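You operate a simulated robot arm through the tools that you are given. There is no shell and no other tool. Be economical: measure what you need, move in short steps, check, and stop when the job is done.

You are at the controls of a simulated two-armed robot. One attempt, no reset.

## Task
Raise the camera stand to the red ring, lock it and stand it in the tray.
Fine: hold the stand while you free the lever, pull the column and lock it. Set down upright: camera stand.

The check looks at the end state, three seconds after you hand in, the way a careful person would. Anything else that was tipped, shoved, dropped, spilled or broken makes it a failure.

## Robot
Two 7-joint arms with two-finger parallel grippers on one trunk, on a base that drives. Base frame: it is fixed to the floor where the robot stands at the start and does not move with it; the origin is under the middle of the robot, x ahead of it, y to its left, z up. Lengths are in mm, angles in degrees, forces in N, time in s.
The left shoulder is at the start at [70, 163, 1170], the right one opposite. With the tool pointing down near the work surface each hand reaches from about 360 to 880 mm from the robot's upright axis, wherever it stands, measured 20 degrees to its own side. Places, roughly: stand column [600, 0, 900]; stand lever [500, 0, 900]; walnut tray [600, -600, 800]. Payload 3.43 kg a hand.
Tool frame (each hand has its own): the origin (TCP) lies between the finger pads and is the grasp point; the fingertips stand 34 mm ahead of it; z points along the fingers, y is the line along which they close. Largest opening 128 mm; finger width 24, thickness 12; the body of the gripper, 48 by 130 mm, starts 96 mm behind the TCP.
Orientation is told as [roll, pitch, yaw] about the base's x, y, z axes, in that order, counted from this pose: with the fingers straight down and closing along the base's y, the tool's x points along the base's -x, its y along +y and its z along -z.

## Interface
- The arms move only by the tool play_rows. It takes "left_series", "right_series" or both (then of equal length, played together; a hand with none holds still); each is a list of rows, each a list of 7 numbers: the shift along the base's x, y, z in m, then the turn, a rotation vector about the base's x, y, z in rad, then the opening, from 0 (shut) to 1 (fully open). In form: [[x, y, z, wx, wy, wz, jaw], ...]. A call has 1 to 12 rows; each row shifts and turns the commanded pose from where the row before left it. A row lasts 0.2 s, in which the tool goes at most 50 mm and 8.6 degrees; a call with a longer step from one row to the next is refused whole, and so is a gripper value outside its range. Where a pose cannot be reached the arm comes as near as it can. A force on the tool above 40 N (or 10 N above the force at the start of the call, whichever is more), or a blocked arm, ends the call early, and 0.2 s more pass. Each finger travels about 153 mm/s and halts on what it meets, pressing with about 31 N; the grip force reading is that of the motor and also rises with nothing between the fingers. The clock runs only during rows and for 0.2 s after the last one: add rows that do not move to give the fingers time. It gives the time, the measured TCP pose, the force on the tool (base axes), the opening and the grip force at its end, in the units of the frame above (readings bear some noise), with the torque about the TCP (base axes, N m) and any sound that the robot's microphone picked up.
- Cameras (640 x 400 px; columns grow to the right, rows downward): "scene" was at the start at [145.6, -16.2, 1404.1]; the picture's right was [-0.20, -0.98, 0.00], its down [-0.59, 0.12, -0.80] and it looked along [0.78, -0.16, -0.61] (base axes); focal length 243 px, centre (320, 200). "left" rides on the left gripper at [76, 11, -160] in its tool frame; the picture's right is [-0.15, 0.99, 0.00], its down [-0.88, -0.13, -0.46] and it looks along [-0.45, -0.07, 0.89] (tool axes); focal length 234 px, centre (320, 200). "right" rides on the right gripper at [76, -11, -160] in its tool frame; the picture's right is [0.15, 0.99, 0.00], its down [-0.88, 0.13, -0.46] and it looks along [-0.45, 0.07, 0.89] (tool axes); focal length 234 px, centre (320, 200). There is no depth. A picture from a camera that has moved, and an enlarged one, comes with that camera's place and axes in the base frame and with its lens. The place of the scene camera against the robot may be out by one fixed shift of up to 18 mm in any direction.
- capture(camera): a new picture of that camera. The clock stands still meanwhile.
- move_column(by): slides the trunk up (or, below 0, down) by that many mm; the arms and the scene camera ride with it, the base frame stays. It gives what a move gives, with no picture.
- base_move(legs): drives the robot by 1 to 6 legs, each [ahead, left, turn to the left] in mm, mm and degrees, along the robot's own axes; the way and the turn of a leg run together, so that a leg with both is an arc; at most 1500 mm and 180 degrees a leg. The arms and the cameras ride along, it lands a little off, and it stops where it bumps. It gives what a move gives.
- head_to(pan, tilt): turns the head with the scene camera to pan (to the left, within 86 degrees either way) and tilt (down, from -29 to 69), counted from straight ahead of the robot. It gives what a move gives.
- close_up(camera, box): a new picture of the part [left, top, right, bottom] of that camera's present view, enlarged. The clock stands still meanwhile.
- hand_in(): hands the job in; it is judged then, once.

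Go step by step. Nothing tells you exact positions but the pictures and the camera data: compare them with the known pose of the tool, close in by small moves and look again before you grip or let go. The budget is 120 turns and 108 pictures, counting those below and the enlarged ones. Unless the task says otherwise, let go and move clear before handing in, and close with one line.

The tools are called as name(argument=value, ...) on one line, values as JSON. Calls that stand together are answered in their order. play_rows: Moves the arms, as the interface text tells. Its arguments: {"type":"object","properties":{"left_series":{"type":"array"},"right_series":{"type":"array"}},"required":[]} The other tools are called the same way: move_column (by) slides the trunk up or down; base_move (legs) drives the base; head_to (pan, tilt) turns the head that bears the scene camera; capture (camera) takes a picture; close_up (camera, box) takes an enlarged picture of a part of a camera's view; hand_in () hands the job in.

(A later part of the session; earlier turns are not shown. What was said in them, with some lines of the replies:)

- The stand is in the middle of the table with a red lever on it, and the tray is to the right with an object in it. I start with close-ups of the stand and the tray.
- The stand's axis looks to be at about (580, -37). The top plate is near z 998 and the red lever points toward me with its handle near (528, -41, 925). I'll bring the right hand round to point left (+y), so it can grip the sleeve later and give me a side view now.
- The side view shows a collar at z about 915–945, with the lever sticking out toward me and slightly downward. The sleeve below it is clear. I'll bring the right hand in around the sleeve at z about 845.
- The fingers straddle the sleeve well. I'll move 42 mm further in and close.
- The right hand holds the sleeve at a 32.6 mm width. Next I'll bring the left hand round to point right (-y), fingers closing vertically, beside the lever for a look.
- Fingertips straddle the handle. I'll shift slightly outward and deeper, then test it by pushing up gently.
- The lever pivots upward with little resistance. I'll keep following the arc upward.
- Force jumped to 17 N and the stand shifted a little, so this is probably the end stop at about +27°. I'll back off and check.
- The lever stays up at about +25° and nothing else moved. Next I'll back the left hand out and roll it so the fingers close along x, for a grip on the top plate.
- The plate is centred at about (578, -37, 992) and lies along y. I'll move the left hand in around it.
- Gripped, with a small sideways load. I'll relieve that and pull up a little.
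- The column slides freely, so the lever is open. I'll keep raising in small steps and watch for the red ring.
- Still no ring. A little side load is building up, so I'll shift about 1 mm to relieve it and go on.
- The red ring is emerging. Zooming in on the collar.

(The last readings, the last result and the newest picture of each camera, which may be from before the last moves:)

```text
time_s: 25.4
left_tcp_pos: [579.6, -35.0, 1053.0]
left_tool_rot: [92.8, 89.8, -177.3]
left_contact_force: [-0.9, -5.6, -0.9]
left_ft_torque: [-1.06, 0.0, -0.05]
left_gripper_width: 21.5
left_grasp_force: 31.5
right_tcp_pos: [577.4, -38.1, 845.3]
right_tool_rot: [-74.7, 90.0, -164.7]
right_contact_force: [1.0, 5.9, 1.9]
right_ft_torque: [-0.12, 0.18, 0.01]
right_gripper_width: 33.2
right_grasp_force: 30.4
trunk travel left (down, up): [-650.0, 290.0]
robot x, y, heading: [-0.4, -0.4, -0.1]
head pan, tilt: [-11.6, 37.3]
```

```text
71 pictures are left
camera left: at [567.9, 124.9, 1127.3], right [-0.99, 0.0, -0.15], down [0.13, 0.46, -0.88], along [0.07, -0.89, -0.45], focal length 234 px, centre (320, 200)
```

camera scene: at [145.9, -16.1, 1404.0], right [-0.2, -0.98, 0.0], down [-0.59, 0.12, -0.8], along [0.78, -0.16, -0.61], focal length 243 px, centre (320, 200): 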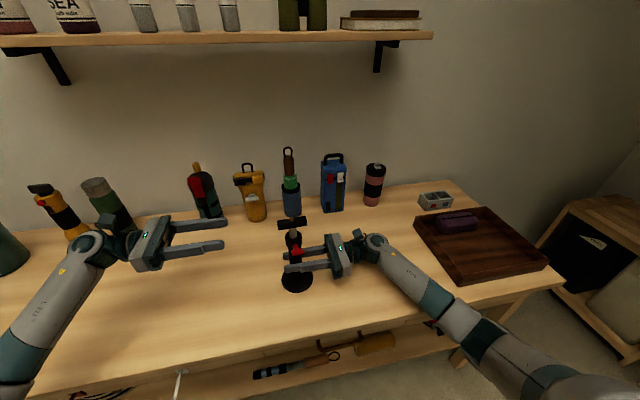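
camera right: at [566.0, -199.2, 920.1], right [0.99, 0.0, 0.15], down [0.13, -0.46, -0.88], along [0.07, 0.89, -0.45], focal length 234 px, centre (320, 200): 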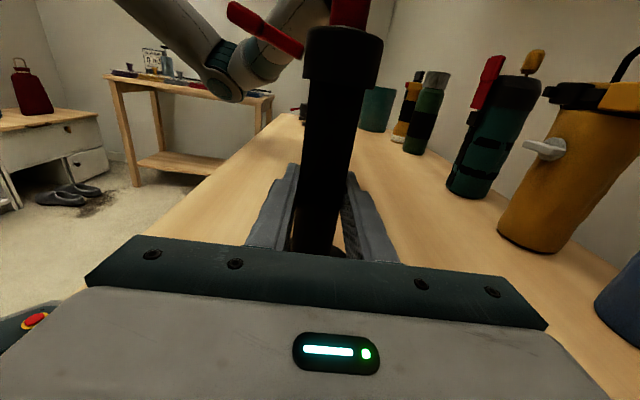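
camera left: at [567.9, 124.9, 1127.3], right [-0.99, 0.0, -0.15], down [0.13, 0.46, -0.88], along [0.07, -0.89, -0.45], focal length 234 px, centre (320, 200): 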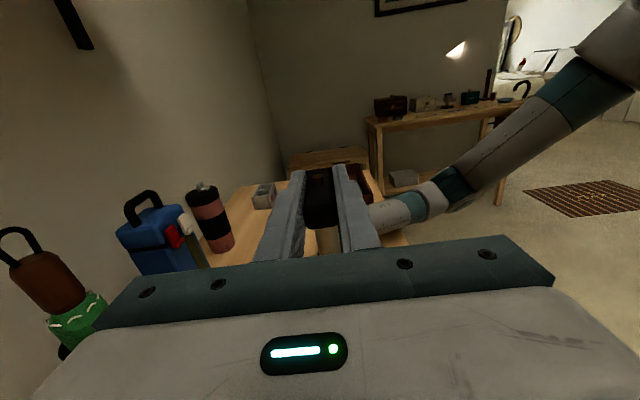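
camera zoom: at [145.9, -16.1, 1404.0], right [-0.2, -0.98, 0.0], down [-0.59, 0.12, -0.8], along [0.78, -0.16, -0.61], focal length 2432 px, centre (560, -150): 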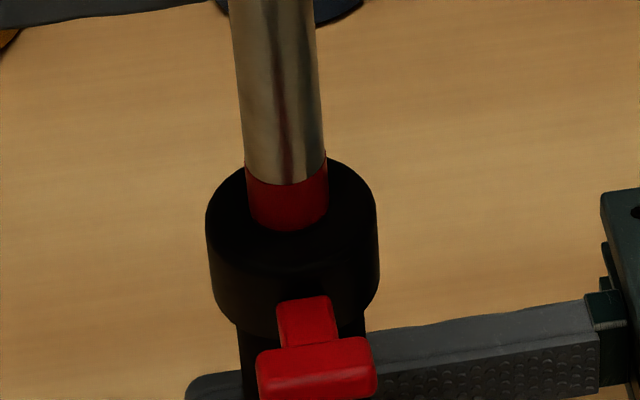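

About 15 mm of ring shows and I can't tell if it continues below. I'll raise 4 mm more to find its lower edge; I can still lower it if needed.

play_rows(left_series=[[0, -0.0015, 0.002, 0, 0, 0, 0], [0, 0, 0.002, 0, 0, 0, 0]])

close_up(camera="scene", box=[280, 215, 312, 255])

```text
time_s: 26.0
left_tcp_pos: [579.2, -34.6, 1055.6]
left_tool_rot: [42.0, 89.9, 132.0]
left_contact_force: [-0.9, 1.8, -1.3]
left_ft_torque: [0.23, -0.14, 0.0]
left_gripper_width: 21.5
left_grasp_force: 30.6
right_tcp_pos: [579.0, -38.5, 844.9]
right_tool_rot: [-26.8, 89.8, -116.9]
right_contact_force: [1.0, -1.8, 2.2]
right_ft_torque: [0.06, 0.39, 0.0]
right_gripper_width: 33.1
right_grasp_force: 31.4
trunk travel left (down, up): [-650.0, 290.0]
robot x, y, heading: [-2.1, -0.9, -0.1]
head pan, tilt: [-11.6, 37.3]
```

```text
10.00 times, centred on (296, 235) of scene
camera zoom: at [145.8, -16.1, 1404.0], right [-0.2, -0.98, 0.0], down [-0.59, 0.12, -0.8], along [0.78, -0.16, -0.61], focal length 2432 px, centre (560, -150)
```

zoom: 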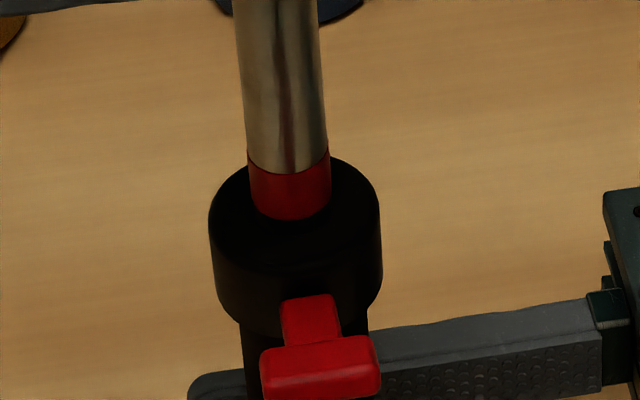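

close_up(camera="scene", box=[288, 226, 304, 246])

close_up(camera="right", box=[300, 0, 400, 60])

```text
16.00 times, centred on (296, 236) of scene
camera zoom: at [145.8, -16.1, 1404.0], right [-0.2, -0.98, 0.0], down [-0.59, 0.12, -0.8], along [0.78, -0.16, -0.61], focal length 3892 px, centre (704, -376)
```

zoom: 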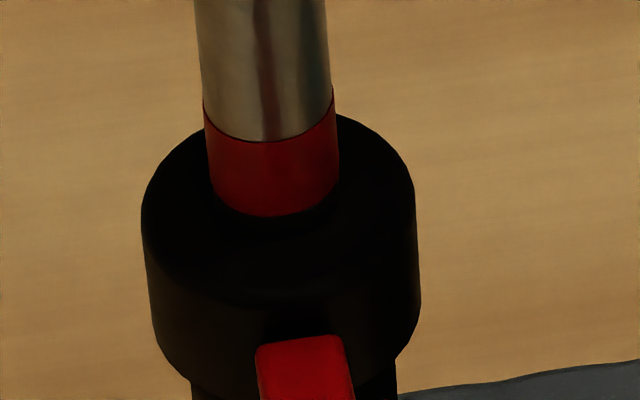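

```text
6.40 times, centred on (350, 30) of right
camera zoom: at [566.1, -199.9, 920.2], right [0.99, 0.0, 0.15], down [0.13, -0.46, -0.88], along [0.07, 0.89, -0.45], focal length 1499 px, centre (128, 1288)
```

zoom: 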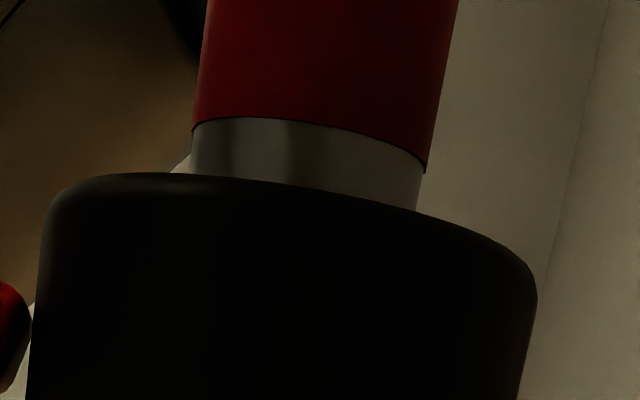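

The whole ring is out, with bare steel about 5 mm below it. I'll lower 6 mm so the ring sits right at the collar.

play_rows(left_series=[[0, 0, -0.002, 0, 0, 0, 0], [0, 0, -0.002, 0, 0, 0, 0], [0, 0, -0.002, 0, 0, 0, 0]])

close_up(camera="right", box=[300, 0, 400, 60])

close_up(camera="scene", box=[288, 226, 304, 246])

```text
time_s: 26.8
left_tcp_pos: [578.2, -35.1, 1051.0]
left_tool_rot: [93.7, 89.9, -176.4]
left_contact_force: [-1.8, 4.8, 4.2]
left_ft_torque: [0.57, -0.05, 0.16]
left_gripper_width: 21.8
left_grasp_force: 31.3
right_tcp_pos: [578.2, -38.4, 843.8]
right_tool_rot: [-29.9, 89.8, -119.9]
right_contact_force: [4.9, -6.1, -1.2]
right_ft_torque: [0.23, -0.04, -0.02]
right_gripper_width: 33.0
right_grasp_force: 31.2
trunk travel left (down, up): [-650.0, 290.0]
robot x, y, heading: [-0.8, -2.1, -0.0]
head pan, tilt: [-11.6, 37.3]
```

```text
6.40 times, centred on (350, 30) of right
camera zoom: at [566.0, -199.9, 920.1], right [0.99, 0.0, 0.15], down [0.13, -0.46, -0.88], along [0.07, 0.89, -0.45], focal length 1499 px, centre (128, 1288)
```

zoom: 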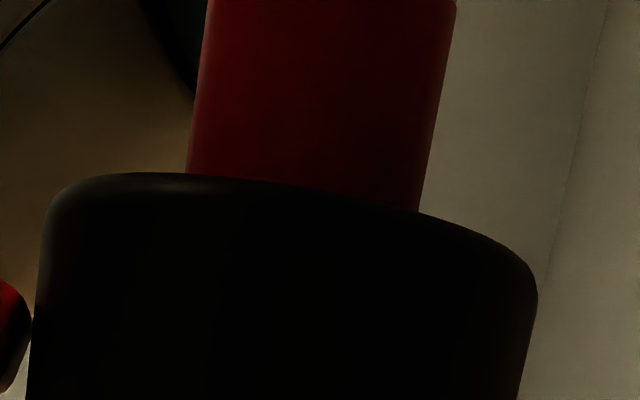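

```text
16.00 times, centred on (296, 236) of scene
camera zoom: at [145.6, -16.1, 1404.1], right [-0.2, -0.98, 0.0], down [-0.59, 0.12, -0.8], along [0.78, -0.16, -0.61], focal length 3892 px, centre (704, -376)
```

zoom: 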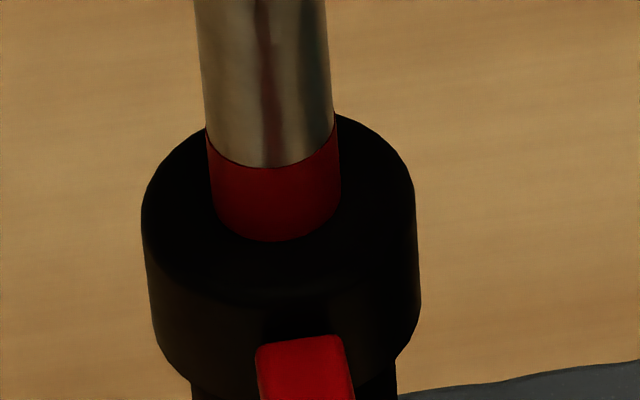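

The ring's lower edge is now flush with the collar. I'll lower 1.5 mm more, then open the left fingers slightly to see whether friction holds the column.

play_rows(left_series=[[0, 0.001, -0.0015, 0, 0, 0, 0], [0, 0, 0, 0, 0, 0, 0]])

play_rows(left_series=[[0, 0, 0, 0, 0, 0, 0.21]])

close_up(camera="scene", box=[220, 190, 380, 300])

close_up(camera="scene", box=[288, 226, 304, 246])

```text
time_s: 27.4
left_tcp_pos: [578.2, -35.0, 1049.8]
left_tool_rot: [96.7, 90.0, -173.5]
left_contact_force: [-2.7, -1.6, 3.4]
left_ft_torque: [-0.5, -0.02, 0.09]
left_gripper_width: 21.9
left_grasp_force: 31.0
right_tcp_pos: [578.2, -38.5, 845.1]
right_tool_rot: [-48.3, 90.0, -138.3]
right_contact_force: [4.4, -1.0, -2.9]
right_ft_torque: [-0.01, 0.53, -0.06]
right_gripper_width: 33.1
right_grasp_force: 30.5
trunk travel left (down, up): [-650.0, 290.0]
robot x, y, heading: [1.9, -0.0, -0.1]
head pan, tilt: [-11.6, 37.3]
```

```text
time_s: 27.8
left_tcp_pos: [578.2, -33.7, 1047.1]
left_tool_rot: [57.7, 89.8, 147.7]
left_contact_force: [0.0, -0.6, 0.0]
left_ft_torque: [0.01, -0.01, -0.01]
left_gripper_width: 26.8
left_grasp_force: 0.1
right_tcp_pos: [578.4, -37.7, 843.2]
right_tool_rot: [11.4, 90.1, -78.6]
right_contact_force: [0.1, 0.6, -2.2]
right_ft_torque: [0.01, 0.0, -0.03]
right_gripper_width: 33.0
right_grasp_force: 30.8
trunk travel left (down, up): [-650.0, 290.0]
robot x, y, heading: [-0.1, -0.5, -0.0]
head pan, tilt: [-11.6, 37.3]
```

```text
3.64 times, centred on (300, 245) of scene
camera zoom: at [145.7, -16.1, 1404.0], right [-0.2, -0.98, 0.0], down [-0.59, 0.12, -0.8], along [0.78, -0.16, -0.61], focal length 884 px, centre (393, 36)
```

zoom: 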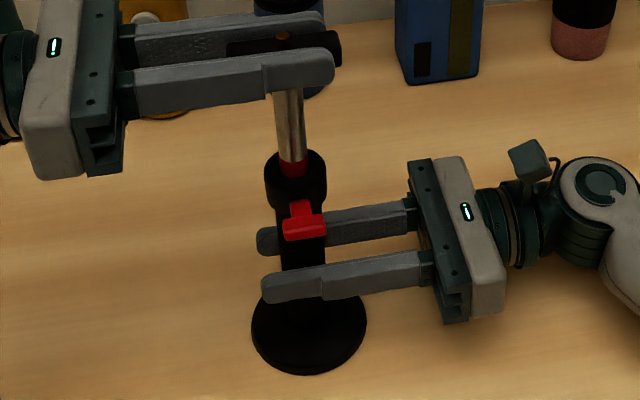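

```text
16.00 times, centred on (296, 236) of scene
camera zoom: at [145.7, -16.1, 1404.0], right [-0.2, -0.98, 0.0], down [-0.59, 0.12, -0.8], along [0.78, -0.16, -0.61], focal length 3892 px, centre (704, -376)
```

zoom: 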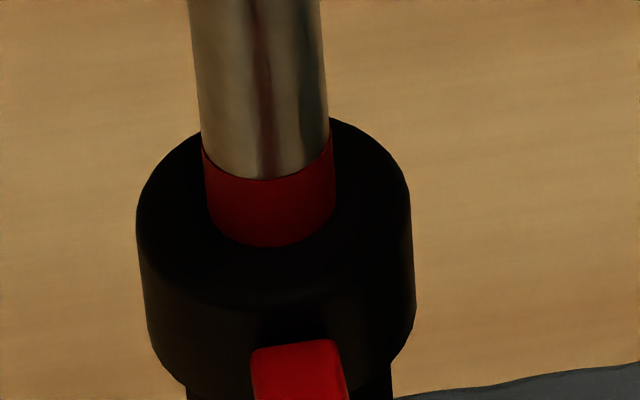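

The ring hasn't dropped at all so far. I'll wait a second and look again to be sure.

play_rows(left_series=[[0, 0, 0, 0, 0, 0, 0.25], [0, 0, 0, 0, 0, 0, 0.3], [0, 0, 0, 0, 0, 0, 0.35], [0, 0, 0, 0, 0, 0, 0.4], [0, 0, 0, 0, 0, 0, 0.4]])

close_up(camera="scene", box=[288, 226, 304, 246])

```text
time_s: 29.0
left_tcp_pos: [578.6, -34.0, 1048.6]
left_tool_rot: [71.5, 89.9, 161.5]
left_contact_force: [0.0, -0.7, -1.0]
left_ft_torque: [-0.01, -0.04, 0.03]
left_gripper_width: 51.2
left_grasp_force: 0.1
right_tcp_pos: [578.5, -39.8, 844.6]
right_tool_rot: [-10.9, 90.0, -100.7]
right_contact_force: [-0.9, 0.1, -2.4]
right_ft_torque: [-0.03, 0.06, -0.03]
right_gripper_width: 33.0
right_grasp_force: 31.1
trunk travel left (down, up): [-650.0, 290.0]
robot x, y, heading: [0.4, 1.7, -0.0]
head pan, tilt: [-11.6, 37.3]
```

```text
16.00 times, centred on (296, 236) of scene
camera zoom: at [145.8, -16.1, 1404.0], right [-0.2, -0.98, 0.0], down [-0.59, 0.12, -0.8], along [0.78, -0.16, -0.61], focal length 3892 px, centre (704, -376)
```

zoom: 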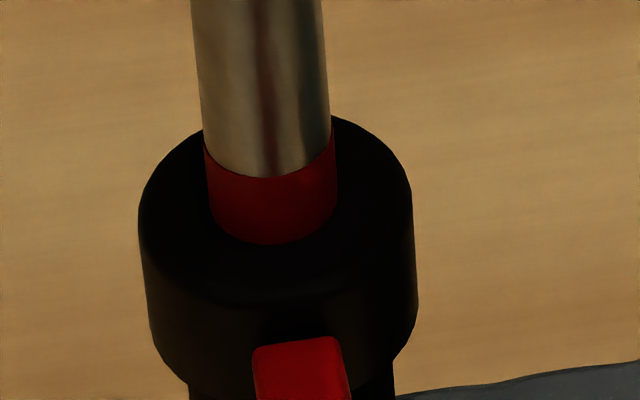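

The column holds by friction. Next I'll back the left hand off, shut the fingers, and position it above the lever handle to push it down.

play_rows(left_series=[[0, 0.03, 0, 0, 0, 0, 0.4], [0, 0.04, 0, 0, 0, 0, 0.4], [0, 0.04, 0, 0, 0, 0, 0.4], [0, 0.03, 0, 0, 0, 0, 0.2], [-0.02, 0, -0.018, 0, 0, 0, 0], [-0.02, 0, -0.018, 0, 0, 0, 0], [-0.02, 0, -0.017, 0, 0, 0, 0]])

play_rows(left_series=[[0, -0.03, 0, 0, 0, 0, 0], [0, -0.03, 0, 0, 0, 0, 0], [0, -0.03, 0, 0, 0, 0, 0], [0, -0.02, 0, 0, 0, 0, 0], [0, -0.017, 0, 0, 0, 0, 0]])

capture(camera="right")

close_up(camera="scene", box=[220, 190, 380, 300])

```text
time_s: 30.6
left_tcp_pos: [518.1, 106.1, 995.5]
left_tool_rot: [-25.3, 90.0, 64.5]
left_contact_force: [-0.3, -0.3, 0.4]
left_ft_torque: [0.0, 0.01, 0.01]
left_gripper_width: 0.0
left_grasp_force: 31.7
right_tcp_pos: [577.7, -38.7, 844.8]
right_tool_rot: [-8.7, 89.9, -98.9]
right_contact_force: [0.3, 1.8, -1.8]
right_ft_torque: [0.1, -0.05, 0.02]
right_gripper_width: 32.7
right_grasp_force: 31.1
trunk travel left (down, up): [-650.0, 290.0]
robot x, y, heading: [-1.3, 2.2, 0.1]
head pan, tilt: [-11.6, 37.3]
```

```text
time_s: 31.8
left_tcp_pos: [518.8, -21.4, 996.0]
left_tool_rot: [61.4, 90.0, 151.3]
left_contact_force: [0.1, 0.2, -0.4]
left_ft_torque: [0.0, 0.02, -0.03]
left_gripper_width: 0.0
left_grasp_force: 31.2
right_tcp_pos: [578.3, -38.6, 845.3]
right_tool_rot: [25.8, 90.0, -64.3]
right_contact_force: [1.2, -0.3, -1.0]
right_ft_torque: [-0.09, -0.08, 0.03]
right_gripper_width: 32.8
right_grasp_force: 31.4
trunk travel left (down, up): [-650.0, 290.0]
robot x, y, heading: [-0.2, -1.2, -0.0]
head pan, tilt: [-11.6, 37.3]
```

```text
62 pictures are left
camera right: at [565.9, -199.6, 920.2], right [0.99, 0.0, 0.15], down [0.13, -0.46, -0.88], along [0.07, 0.89, -0.45], focal length 234 px, centre (320, 200)
```

right: 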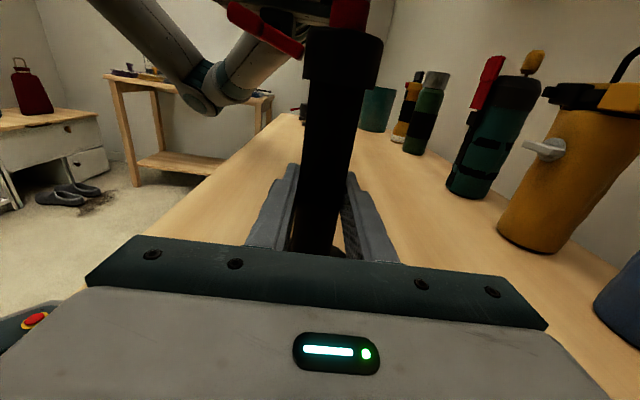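

```text
3.64 times, centred on (300, 245) of scene
camera zoom: at [145.7, -16.4, 1404.1], right [-0.2, -0.98, 0.0], down [-0.59, 0.12, -0.8], along [0.78, -0.16, -0.61], focal length 884 px, centre (393, 36)
```

zoom: 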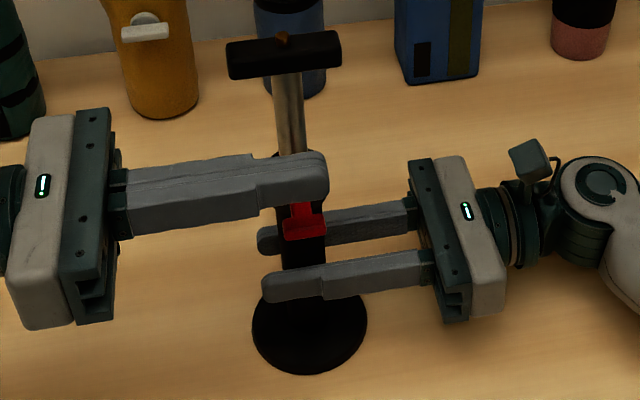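

Fingers are over the handle. I'll push down in small steps, watching the force.

play_rows(left_series=[[0, 0, -0.008, 0, 0, 0, 0], [0, 0, -0.008, 0, 0, 0, 0], [0, 0, -0.006, 0, 0, 0, 0], [0, 0, -0.006, 0, 0, 0, 0], [0, 0, -0.006, 0, 0, 0, 0], [0, 0, -0.006, 0, 0, 0, 0]])

close_up(camera="right", box=[200, 0, 440, 150])

```text
time_s: 33.2
left_tcp_pos: [519.2, -20.9, 955.4]
left_tool_rot: [79.2, 89.8, 169.0]
left_contact_force: [-0.5, -0.8, 0.8]
left_ft_torque: [-0.05, 0.02, -0.01]
left_gripper_width: 0.1
left_grasp_force: 31.0
right_tcp_pos: [578.2, -39.2, 844.5]
right_tool_rot: [6.6, 90.2, -83.6]
right_contact_force: [-0.4, -0.3, -0.1]
right_ft_torque: [-0.02, 0.12, -0.03]
right_gripper_width: 32.9
right_grasp_force: 31.4
trunk travel left (down, up): [-650.0, 290.0]
robot x, y, heading: [-0.4, -3.3, 0.2]
head pan, tilt: [-11.6, 37.3]
```

```text
2.67 times, centred on (320, 75) of right
camera zoom: at [565.8, -199.5, 920.3], right [0.99, 0.0, 0.15], down [0.13, -0.46, -0.88], along [0.07, 0.89, -0.45], focal length 624 px, centre (320, 533)
```

zoom: 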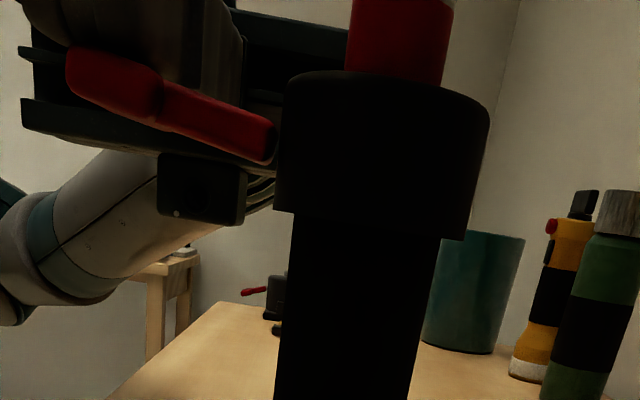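

play_rows(left_series=[[0, 0, -0.004, 0, 0, 0, 0], [0, 0, -0.004, 0, 0, 0, 0], [0, 0, -0.004, 0, 0, 0, 0], [0, 0, -0.004, 0, 0, 0, 0]])

close_up(camera="right", box=[200, 0, 440, 150])

```text
time_s: 34.2
left_tcp_pos: [518.8, -21.7, 939.0]
left_tool_rot: [52.2, 89.9, 142.1]
left_contact_force: [-1.0, -0.1, -0.5]
left_ft_torque: [-0.02, 0.02, 0.01]
left_gripper_width: 0.0
left_grasp_force: 31.1
right_tcp_pos: [577.4, -38.3, 844.8]
right_tool_rot: [8.4, 89.9, -81.5]
right_contact_force: [-0.6, 0.3, 0.1]
right_ft_torque: [-0.02, 0.1, -0.01]
right_gripper_width: 33.0
right_grasp_force: 30.6
trunk travel left (down, up): [-650.0, 290.0]
robot x, y, heading: [-0.8, 0.9, -0.0]
head pan, tilt: [-11.6, 37.3]
```

```text
2.67 times, centred on (320, 75) of right
camera zoom: at [565.8, -199.5, 920.3], right [0.99, 0.0, 0.15], down [0.13, -0.46, -0.88], along [0.07, 0.89, -0.45], focal length 624 px, centre (320, 533)
```

zoom: 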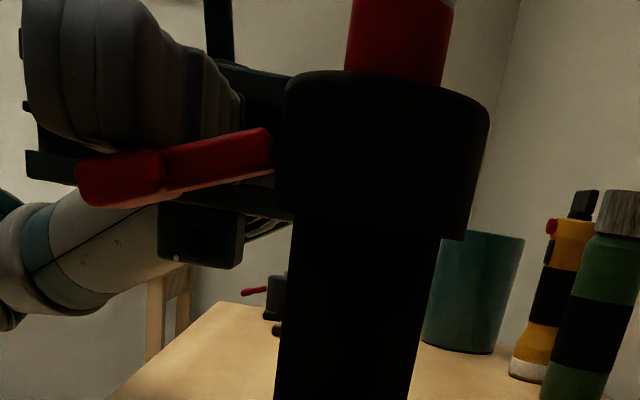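

The lever is back near its original locked angle. I'll push on a little to seat it against its stop.

play_rows(left_series=[[0, 0, -0.002, 0, 0, 0, 0], [0, 0, -0.002, 0, 0, 0, 0]])

close_up(camera="right", box=[200, 0, 440, 150])

```text
time_s: 34.8
left_tcp_pos: [519.3, -20.7, 937.3]
left_tool_rot: [-153.4, 89.9, -63.5]
left_contact_force: [-0.1, -0.1, 11.8]
left_ft_torque: [-0.17, -0.12, 0.01]
left_gripper_width: 0.1
left_grasp_force: 30.7
right_tcp_pos: [578.1, -38.5, 845.1]
right_tool_rot: [31.8, 89.9, -58.3]
right_contact_force: [1.9, 0.0, -3.8]
right_ft_torque: [0.16, -0.4, 0.03]
right_gripper_width: 33.0
right_grasp_force: 30.7
trunk travel left (down, up): [-650.0, 290.0]
robot x, y, heading: [-0.9, -0.9, -0.0]
head pan, tilt: [-11.6, 37.3]
```

```text
2.67 times, centred on (320, 75) of right
camera zoom: at [565.6, -199.4, 920.4], right [0.99, 0.0, 0.15], down [0.13, -0.46, -0.88], along [0.07, 0.89, -0.45], focal length 624 px, centre (320, 533)
```

zoom: 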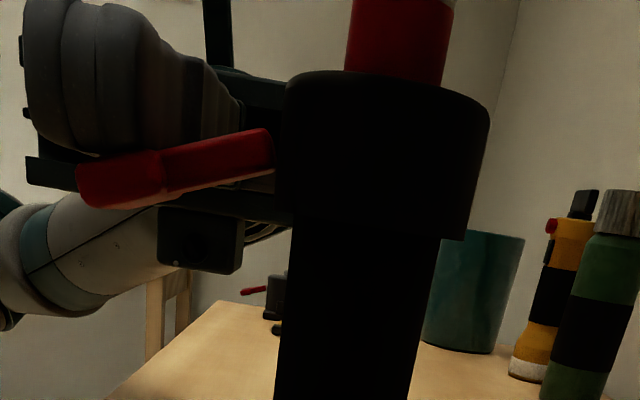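

It is hard against the stop at 12 N. I'll give it one more millimetre, then withdraw the left hand.

play_rows(left_series=[[0, 0, -0.001, 0, 0, 0, 0], [0, 0, 0.006, 0, 0, 0, 0], [0, 0.02, 0.01, 0, 0, 0, 0], [0, 0.04, 0.005, 0, 0, 0, 0], [0, 0.04, 0, 0, 0, 0, 0], [0, 0.04, 0, 0, 0, 0, 0], [-0.01, 0.04, 0, 0, 0, 0, 0], [-0.01, 0.04, 0, 0, 0, 0, 0]])

capture(camera="scene")

close_up(camera="scene", box=[280, 215, 312, 255])

close_up(camera="right", box=[200, 0, 440, 150])

```text
time_s: 36.6
left_tcp_pos: [498.9, 200.6, 955.0]
left_tool_rot: [84.6, 90.0, 174.6]
left_contact_force: [0.0, 0.8, -0.9]
left_ft_torque: [-0.01, 0.0, 0.01]
left_gripper_width: 0.0
left_grasp_force: 30.8
right_tcp_pos: [577.2, -38.7, 845.2]
right_tool_rot: [6.4, 89.9, -83.6]
right_contact_force: [-0.4, 0.7, -0.1]
right_ft_torque: [0.17, 0.13, 0.01]
right_gripper_width: 33.1
right_grasp_force: 30.8
trunk travel left (down, up): [-650.0, 290.0]
robot x, y, heading: [4.8, 0.6, 0.2]
head pan, tilt: [-11.6, 37.3]
```

```text
57 pictures are left
camera scene: at [145.2, -15.4, 1404.1], right [-0.2, -0.98, 0.0], down [-0.59, 0.12, -0.8], along [0.78, -0.16, -0.61], focal length 243 px, centre (320, 200)
```

scene: 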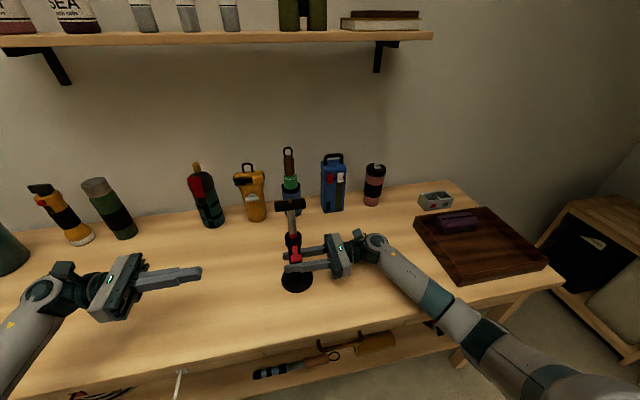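

```text
10.00 times, centred on (296, 235) of scene
camera zoom: at [145.2, -15.4, 1404.1], right [-0.2, -0.98, 0.0], down [-0.59, 0.12, -0.8], along [0.78, -0.16, -0.61], focal length 2432 px, centre (560, -150)
```

zoom: 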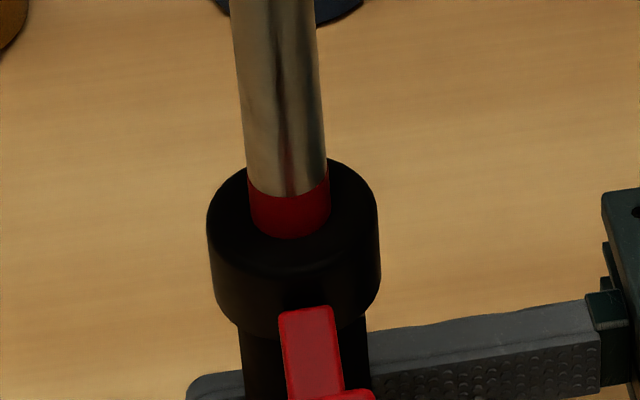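

```text
2.67 times, centred on (320, 75) of right
camera zoom: at [565.5, -199.2, 920.5], right [0.99, 0.0, 0.15], down [0.13, -0.46, -0.88], along [0.07, 0.89, -0.45], focal length 624 px, centre (320, 533)
```

zoom: 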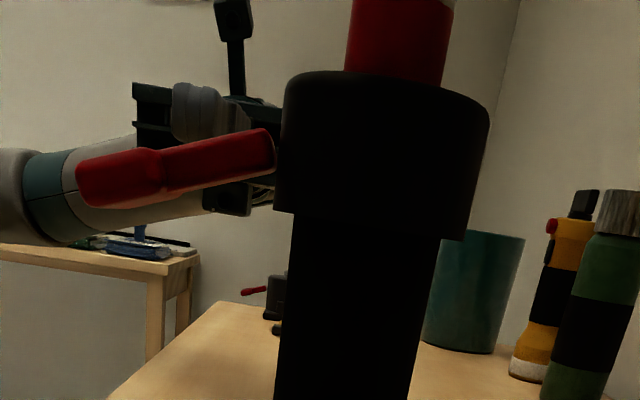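

The ring sits at the collar and the lever is down. The tray spans about x 460–730, y -510 to -812, with the pouch at its back (x over 645), so I plan to place the stand near (550, -660). I'll lift it and check to the right before driving.

play_rows(right_series=[[0, 0, 0.005, 0, 0, 0, 0], [0, 0, 0.015, 0, 0, 0, 0], [0, 0, 0.02, 0, 0, 0, 0], [0, 0, 0.02, 0, 0, 0, 0], [0, 0, 0.02, 0, 0, 0, 0], [0, 0, 0.02, 0, 0, 0, 0], [0, 0, 0, 0, 0, 0, 0]])

capture(camera="scene")

head_to(pan=-75, tilt=50)

capture(camera="scene")

```text
time_s: 38.2
left_tcp_pos: [500.2, 199.6, 954.7]
left_tool_rot: [71.3, 89.9, 161.3]
left_contact_force: [0.6, 0.3, -0.3]
left_ft_torque: [0.0, -0.01, 0.0]
left_gripper_width: 0.1
left_grasp_force: 30.6
right_tcp_pos: [579.6, -38.5, 946.2]
right_tool_rot: [-21.0, 90.0, -111.0]
right_contact_force: [0.1, -0.6, -2.6]
right_ft_torque: [-0.02, 0.05, 0.0]
right_gripper_width: 33.1
right_grasp_force: 30.6
trunk travel left (down, up): [-650.0, 290.0]
robot x, y, heading: [-0.9, -1.4, 0.1]
head pan, tilt: [-11.6, 37.3]
```

```text
54 pictures are left
camera scene: at [146.0, -16.1, 1404.0], right [-0.2, -0.98, 0.0], down [-0.59, 0.12, -0.8], along [0.78, -0.16, -0.61], focal length 243 px, centre (320, 200)
```

scene: 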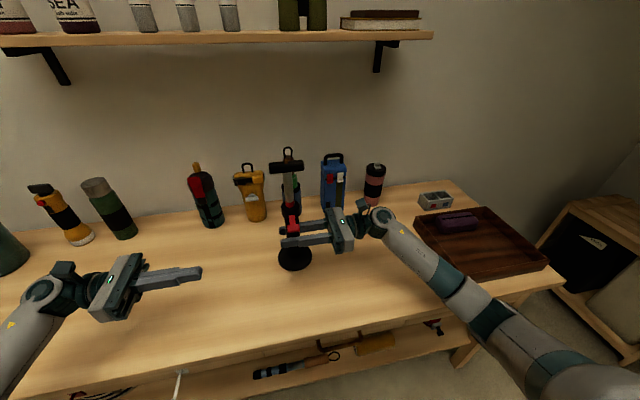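

```text
time_s: 39.5
left_tcp_pos: [498.9, 200.4, 955.1]
left_tool_rot: [70.6, 89.8, 160.6]
left_contact_force: [-0.5, 0.9, 0.3]
left_ft_torque: [-0.01, -0.02, -0.01]
left_gripper_width: 0.1
left_grasp_force: 30.2
right_tcp_pos: [580.4, -38.2, 944.1]
right_tool_rot: [-27.3, 90.0, -117.3]
right_contact_force: [-0.1, 0.4, -2.0]
right_ft_torque: [-0.01, 0.01, 0.01]
right_gripper_width: 32.9
right_grasp_force: 31.6
trunk travel left (down, up): [-650.0, 290.0]
robot x, y, heading: [-0.3, 4.6, -0.0]
head pan, tilt: [-75.0, 50.0]
```

```text
53 pictures are left
camera scene: at [80.9, -72.9, 1385.9], right [-0.97, -0.26, 0.0], down [-0.2, 0.74, -0.64], along [0.17, -0.62, -0.77], focal length 243 px, centre (320, 200)
```

scene: 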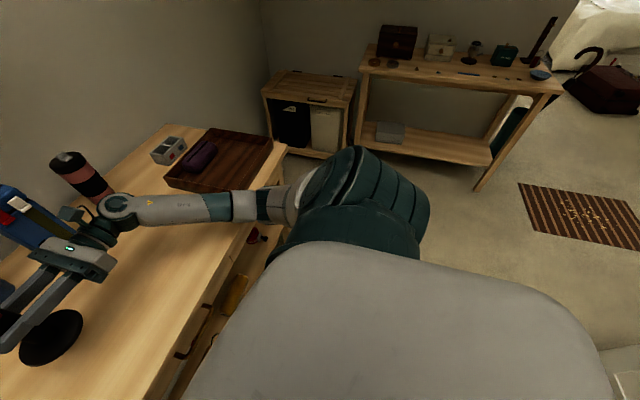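

The floor to the right is clear well past what I need. I'll back up 30 mm, which also puts the stand at x about 550, then drive 620 mm right.

base_move(legs=[[-30, 0, 0], [0, -620, 0]])

head_to(pan=-8, tilt=42)

capture(camera="scene")

capture(camera="right")

```text
time_s: 43.5
left_tcp_pos: [469.4, -420.4, 955.1]
left_tool_rot: [57.6, 90.0, 147.7]
left_contact_force: [0.1, 0.3, 0.0]
left_ft_torque: [0.01, 0.03, -0.02]
left_gripper_width: 0.2
left_grasp_force: 31.1
right_tcp_pos: [549.3, -657.5, 944.4]
right_tool_rot: [-93.7, 89.9, 176.2]
right_contact_force: [-0.3, 0.6, -3.0]
right_ft_torque: [0.03, -0.06, -0.02]
right_gripper_width: 32.9
right_grasp_force: 30.7
trunk travel left (down, up): [-650.0, 290.0]
robot x, y, heading: [-25.9, -617.7, 0.0]
head pan, tilt: [-75.0, 50.0]
```

```text
time_s: 44.8
left_tcp_pos: [469.2, -420.3, 954.4]
left_tool_rot: [67.4, 89.9, 157.5]
left_contact_force: [0.7, 0.7, -1.1]
left_ft_torque: [0.03, -0.02, -0.01]
left_gripper_width: 0.2
left_grasp_force: 30.8
right_tcp_pos: [549.8, -656.9, 944.8]
right_tool_rot: [-32.9, 90.0, -122.8]
right_contact_force: [-0.4, -0.1, -3.9]
right_ft_torque: [-0.01, 0.04, -0.05]
right_gripper_width: 32.8
right_grasp_force: 31.0
trunk travel left (down, up): [-650.0, 290.0]
robot x, y, heading: [-32.2, -615.9, -0.1]
head pan, tilt: [-8.0, 42.0]
```

```text
52 pictures are left
camera scene: at [114.2, -629.8, 1397.0], right [-0.14, -0.99, 0.0], down [-0.66, 0.09, -0.74], along [0.74, -0.1, -0.67], focal length 243 px, centre (320, 200)
```

scene: 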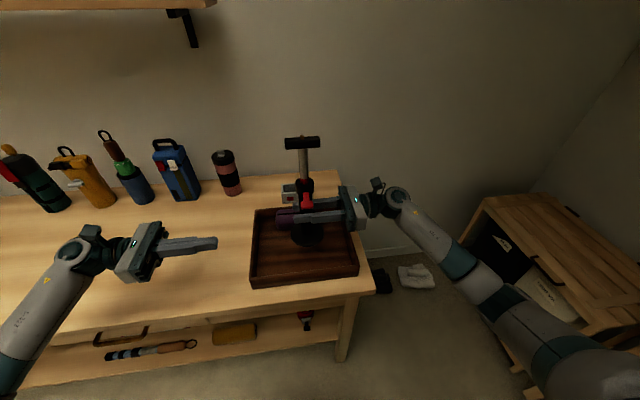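

```text
51 pictures are left
camera right: at [537.9, -818.3, 1020.3], right [0.99, 0.0, 0.15], down [0.13, -0.46, -0.88], along [0.07, 0.89, -0.45], focal length 234 px, centre (320, 200)
```

right: 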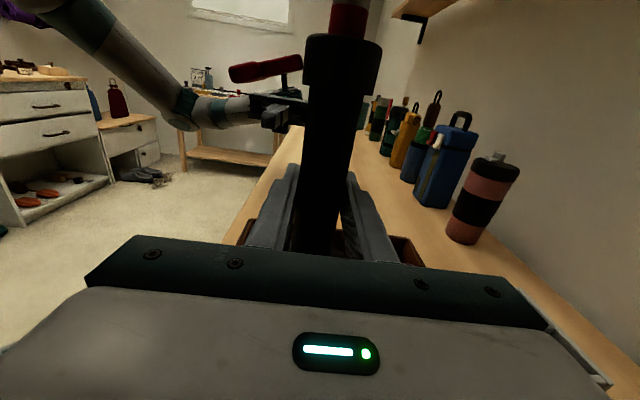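

close_up(camera="scene", box=[230, 190, 390, 300])

capture(camera="left")

```text
3.64 times, centred on (310, 245) of scene
camera zoom: at [114.2, -629.8, 1397.0], right [-0.14, -0.99, 0.0], down [-0.66, 0.09, -0.74], along [0.74, -0.1, -0.67], focal length 884 px, centre (356, 36)
```

zoom: 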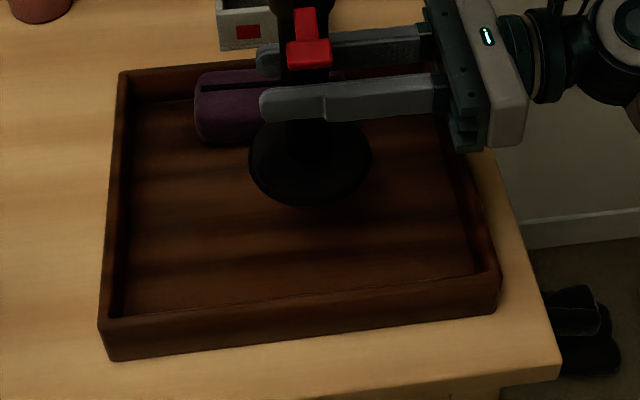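

```text
49 pictures are left
camera left: at [459.0, -260.1, 1030.0], right [-0.99, 0.0, -0.15], down [0.13, 0.46, -0.88], along [0.07, -0.89, -0.45], focal length 234 px, centre (320, 200)
```

left: 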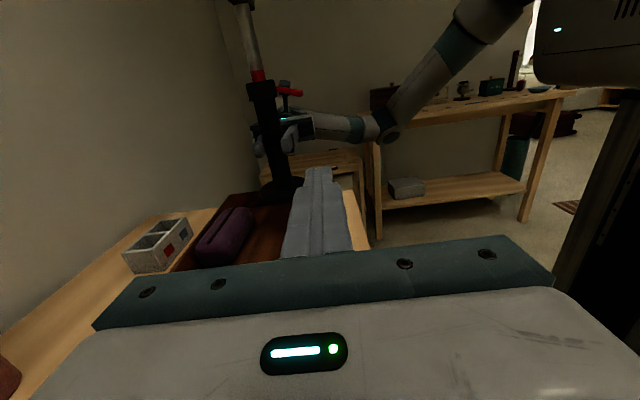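

The stand is over open tray floor, with clearance to the pouch and walls. Lowering, with slow steps near the bottom.

play_rows(right_series=[[0.004, 0, -0.02, 0, 0, 0, 0], [0, 0, -0.02, 0, 0, 0, 0], [0, 0, -0.02, 0, 0, 0, 0], [0, 0, -0.012, 0, 0, 0, 0], [0, 0, -0.004, 0, 0, 0, 0]])

close_up(camera="scene", box=[230, 150, 390, 300])

```text
time_s: 46.0
left_tcp_pos: [469.3, -419.1, 955.2]
left_tool_rot: [70.5, 90.0, 160.5]
left_contact_force: [0.4, -0.3, 0.0]
left_ft_torque: [-0.01, -0.01, 0.0]
left_gripper_width: 0.2
left_grasp_force: 31.2
right_tcp_pos: [554.1, -657.6, 868.6]
right_tool_rot: [-23.3, 90.0, -113.4]
right_contact_force: [-0.4, -0.8, -3.2]
right_ft_torque: [0.01, 0.03, 0.02]
right_gripper_width: 33.1
right_grasp_force: 30.8
trunk travel left (down, up): [-650.0, 290.0]
robot x, y, heading: [-30.4, -618.5, -0.1]
head pan, tilt: [-8.0, 42.0]
```

```text
2.67 times, centred on (310, 225) of scene
camera zoom: at [114.3, -629.8, 1397.1], right [-0.14, -0.99, 0.0], down [-0.66, 0.09, -0.74], along [0.74, -0.1, -0.67], focal length 649 px, centre (347, 133)
```

zoom: 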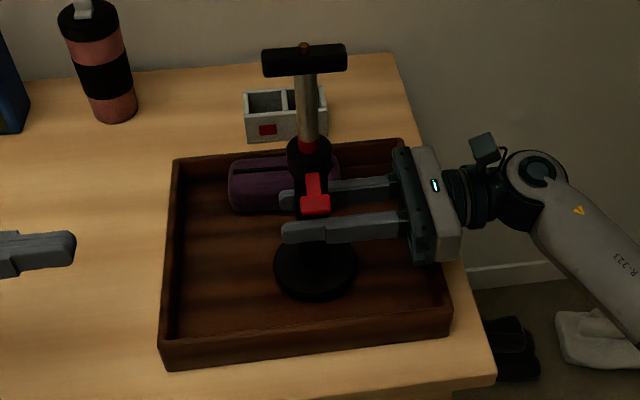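

play_rows(right_series=[[0, 0, -0.004, 0, 0, 0, 0], [0, 0, -0.003, 0, 0, 0, 0], [0, 0, -0.003, 0, 0, 0, 0], [0, 0, -0.002, 0, 0, 0, 0]])

```text
time_s: 47.0
left_tcp_pos: [469.5, -419.7, 954.6]
left_tool_rot: [49.4, 90.0, 139.5]
left_contact_force: [0.8, 0.4, 1.0]
left_ft_torque: [-0.03, -0.01, 0.03]
left_gripper_width: 0.2
left_grasp_force: 31.7
right_tcp_pos: [553.4, -657.8, 859.8]
right_tool_rot: [138.0, 89.9, 48.0]
right_contact_force: [-0.7, -1.3, 4.8]
right_ft_torque: [-0.29, 0.38, 0.01]
right_gripper_width: 33.2
right_grasp_force: 31.3
trunk travel left (down, up): [-650.0, 290.0]
robot x, y, heading: [-28.4, -620.0, 0.0]
head pan, tilt: [-8.0, 42.0]
```

Contact with the tray floor registers (force went from -3 to +5 N). One more small step, then I'll look from both cameras.

play_rows(right_series=[[0, 0, -0.001, 0, 0, 0, 0], [0, 0, 0, 0, 0, 0, 0]])

close_up(camera="scene", box=[260, 160, 360, 280])

capture(camera="left")

capture(camera="right")

```text
time_s: 47.6
left_tcp_pos: [468.7, -419.1, 955.7]
left_tool_rot: [16.9, 90.0, 106.9]
left_contact_force: [1.0, 0.4, 0.1]
left_ft_torque: [-0.02, 0.01, -0.01]
left_gripper_width: 0.0
left_grasp_force: 31.1
right_tcp_pos: [553.9, -657.0, 858.4]
right_tool_rot: [134.4, 89.8, 44.5]
right_contact_force: [4.1, -0.4, 17.9]
right_ft_torque: [-0.14, 0.5, 0.06]
right_gripper_width: 32.9
right_grasp_force: 31.1
trunk travel left (down, up): [-650.0, 290.0]
robot x, y, heading: [-27.5, -617.7, 0.1]
head pan, tilt: [-8.0, 42.0]
```

```text
3.33 times, centred on (310, 220) of scene
camera zoom: at [112.8, -629.7, 1397.4], right [-0.14, -0.99, 0.0], down [-0.66, 0.09, -0.74], along [0.74, -0.1, -0.67], focal length 811 px, centre (353, 133)
```

zoom: 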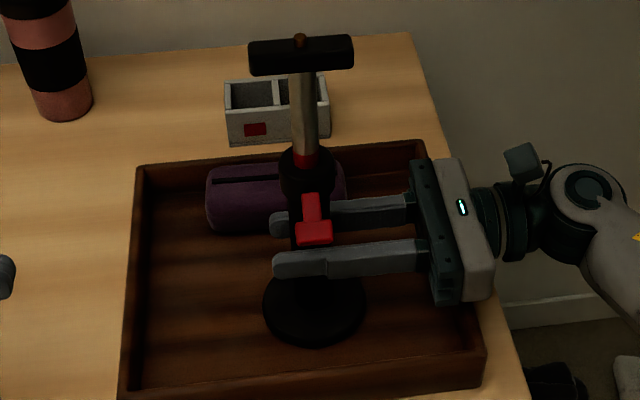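

```text
46 pictures are left
camera left: at [458.0, -260.1, 1030.8], right [-0.99, 0.0, -0.15], down [0.13, 0.46, -0.88], along [0.07, -0.89, -0.45], focal length 234 px, centre (320, 200)
```

left: 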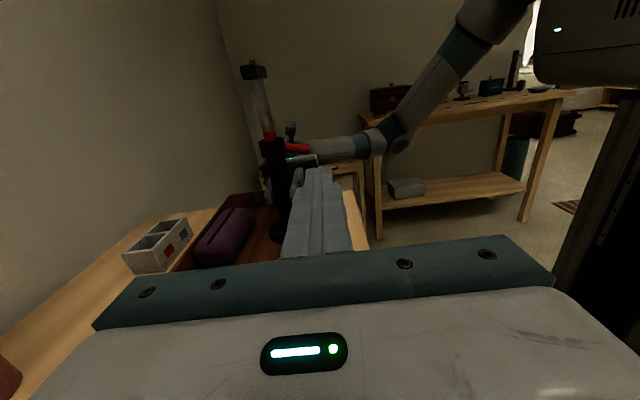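

```text
45 pictures are left
camera right: at [541.1, -818.4, 933.3], right [0.99, 0.0, 0.15], down [0.13, -0.45, -0.88], along [0.07, 0.89, -0.45], focal length 234 px, centre (320, 200)
```

right: 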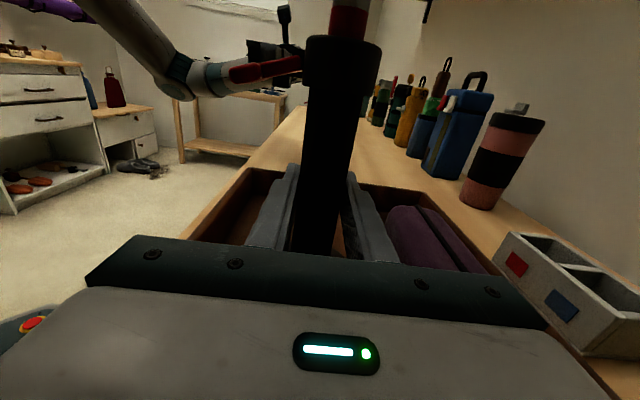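

The stand is firmly down. I'll take the pressing force off, open the fingers gradually, and check it stays upright.

play_rows(right_series=[[0, 0, 0.0012, 0, 0, 0, 0], [0, 0, 0, 0, 0, 0, 0], [0, 0, 0, 0, 0, 0, 0.28], [0, 0, 0, 0, 0, 0, 0.32], [0, 0, 0, 0, 0, 0, 0.45], [0, 0, 0, 0, 0, 0, 0.6]])

capture(camera="right")

close_up(camera="scene", box=[260, 160, 360, 280])

```text
time_s: 49.0
left_tcp_pos: [470.2, -419.7, 955.7]
left_tool_rot: [66.6, 89.9, 156.6]
left_contact_force: [0.1, 0.1, 0.6]
left_ft_torque: [0.0, 0.02, -0.02]
left_gripper_width: 0.0
left_grasp_force: 30.9
right_tcp_pos: [553.7, -656.3, 857.2]
right_tool_rot: [-22.4, 90.1, -112.3]
right_contact_force: [-0.2, 1.3, -0.5]
right_ft_torque: [-0.01, 0.0, -0.01]
right_gripper_width: 76.6
right_grasp_force: 0.1
trunk travel left (down, up): [-650.0, 290.0]
robot x, y, heading: [-29.8, -622.6, 0.1]
head pan, tilt: [-8.0, 42.0]
```

```text
44 pictures are left
camera right: at [541.4, -818.2, 932.0], right [0.99, 0.0, 0.15], down [0.13, -0.46, -0.88], along [0.07, 0.89, -0.45], focal length 234 px, centre (320, 200)
```

right: 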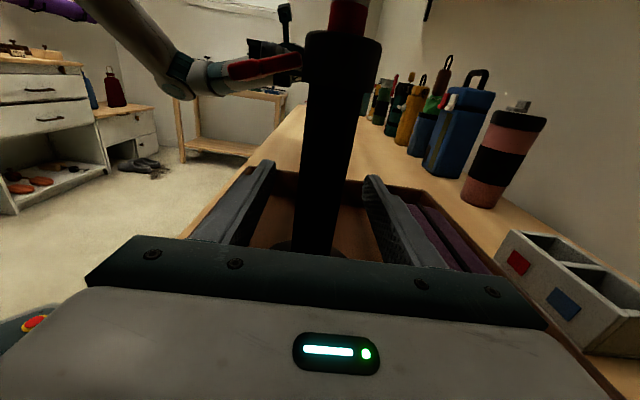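

```text
3.33 times, centred on (310, 220) of scene
camera zoom: at [114.0, -629.7, 1397.1], right [-0.14, -0.99, 0.0], down [-0.66, 0.09, -0.74], along [0.74, -0.1, -0.67], focal length 811 px, centre (353, 133)
```

zoom: 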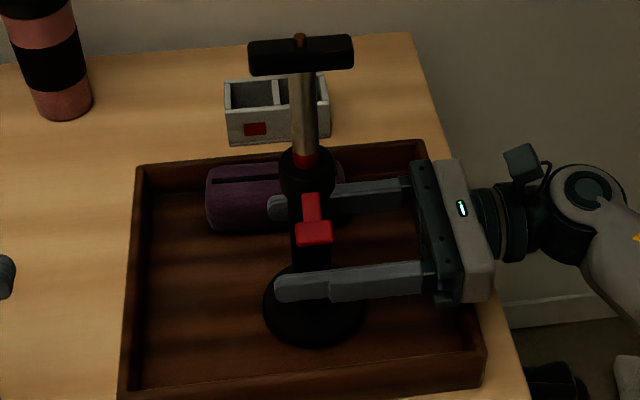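

The stand stands upright by itself. Now withdrawing the right hand straight back along -y.

play_rows(right_series=[[0, -0.015, 0, 0, 0, 0, 0.6], [0, -0.025, 0, 0, 0, 0, 0.6], [0, -0.025, 0, 0, 0, 0, 0.6], [0, -0.025, 0, 0, 0, 0, 0.6], [0, -0.025, 0.005, 0, 0, 0, 0.6], [0, -0.02, 0.02, 0, 0, 0, 0.6], [0, 0, 0.03, 0, 0, 0, 0.6], [0, 0, 0.03, 0, 0, 0, 0.6]])

capture(camera="scene")

capture(camera="right")

close_up(camera="scene", box=[290, 190, 322, 230])

```text
time_s: 50.8
left_tcp_pos: [468.6, -419.0, 954.8]
left_tool_rot: [58.9, 90.0, 149.0]
left_contact_force: [0.0, -0.2, -0.6]
left_ft_torque: [0.03, 0.01, -0.05]
left_gripper_width: 0.0
left_grasp_force: 30.7
right_tcp_pos: [553.7, -792.4, 942.4]
right_tool_rot: [-46.3, 90.0, -136.3]
right_contact_force: [0.5, -0.1, -0.3]
right_ft_torque: [0.02, 0.01, -0.02]
right_gripper_width: 76.8
right_grasp_force: 0.2
trunk travel left (down, up): [-650.0, 290.0]
robot x, y, heading: [-30.3, -621.8, -0.0]
head pan, tilt: [-8.0, 42.0]
```

```text
42 pictures are left
camera scene: at [113.7, -629.8, 1397.1], right [-0.14, -0.99, 0.0], down [-0.66, 0.09, -0.74], along [0.74, -0.1, -0.67], focal length 243 px, centre (320, 200)
```

scene: 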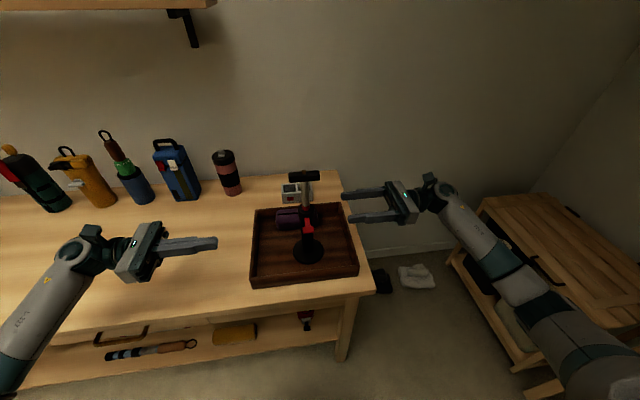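

```text
41 pictures are left
camera right: at [541.9, -953.1, 1018.2], right [0.99, 0.0, 0.15], down [0.13, -0.46, -0.88], along [0.07, 0.89, -0.45], focal length 234 px, centre (320, 200)
```

right: 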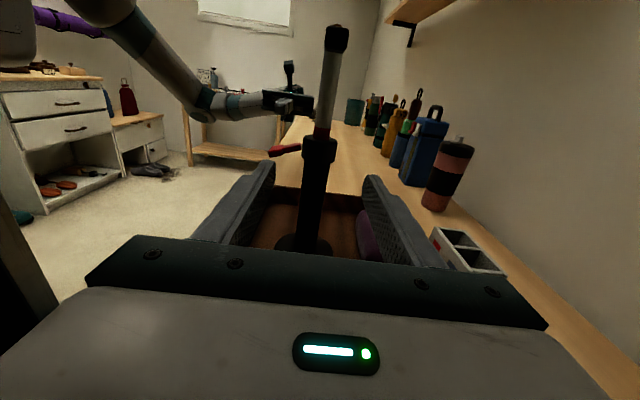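

```text
10.00 times, centred on (306, 210) of scene
camera zoom: at [113.7, -629.8, 1397.1], right [-0.14, -0.99, 0.0], down [-0.66, 0.09, -0.74], along [0.74, -0.1, -0.67], focal length 2432 px, centre (460, 100)
```

zoom: 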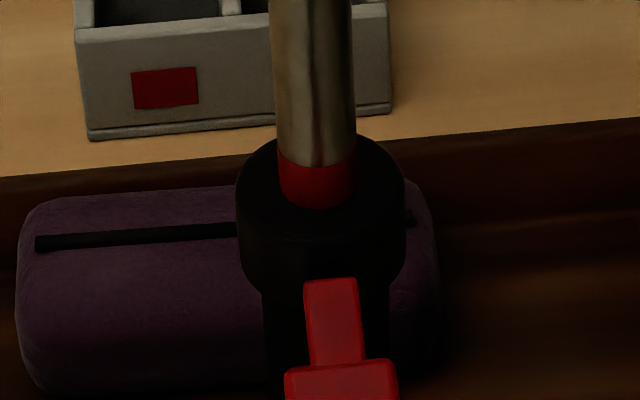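

The stand is upright in the tray, with the ring at the collar, the lever down, both hands clear and nothing else disturbed. Handing in.

hand_in()

```text
The job is handed in.
```

I raised the camera stand to the red ring, pushed the lever back down to its stop, and stood it upright in the tray with both hands clear. I did not test the lock by pressing on the column.
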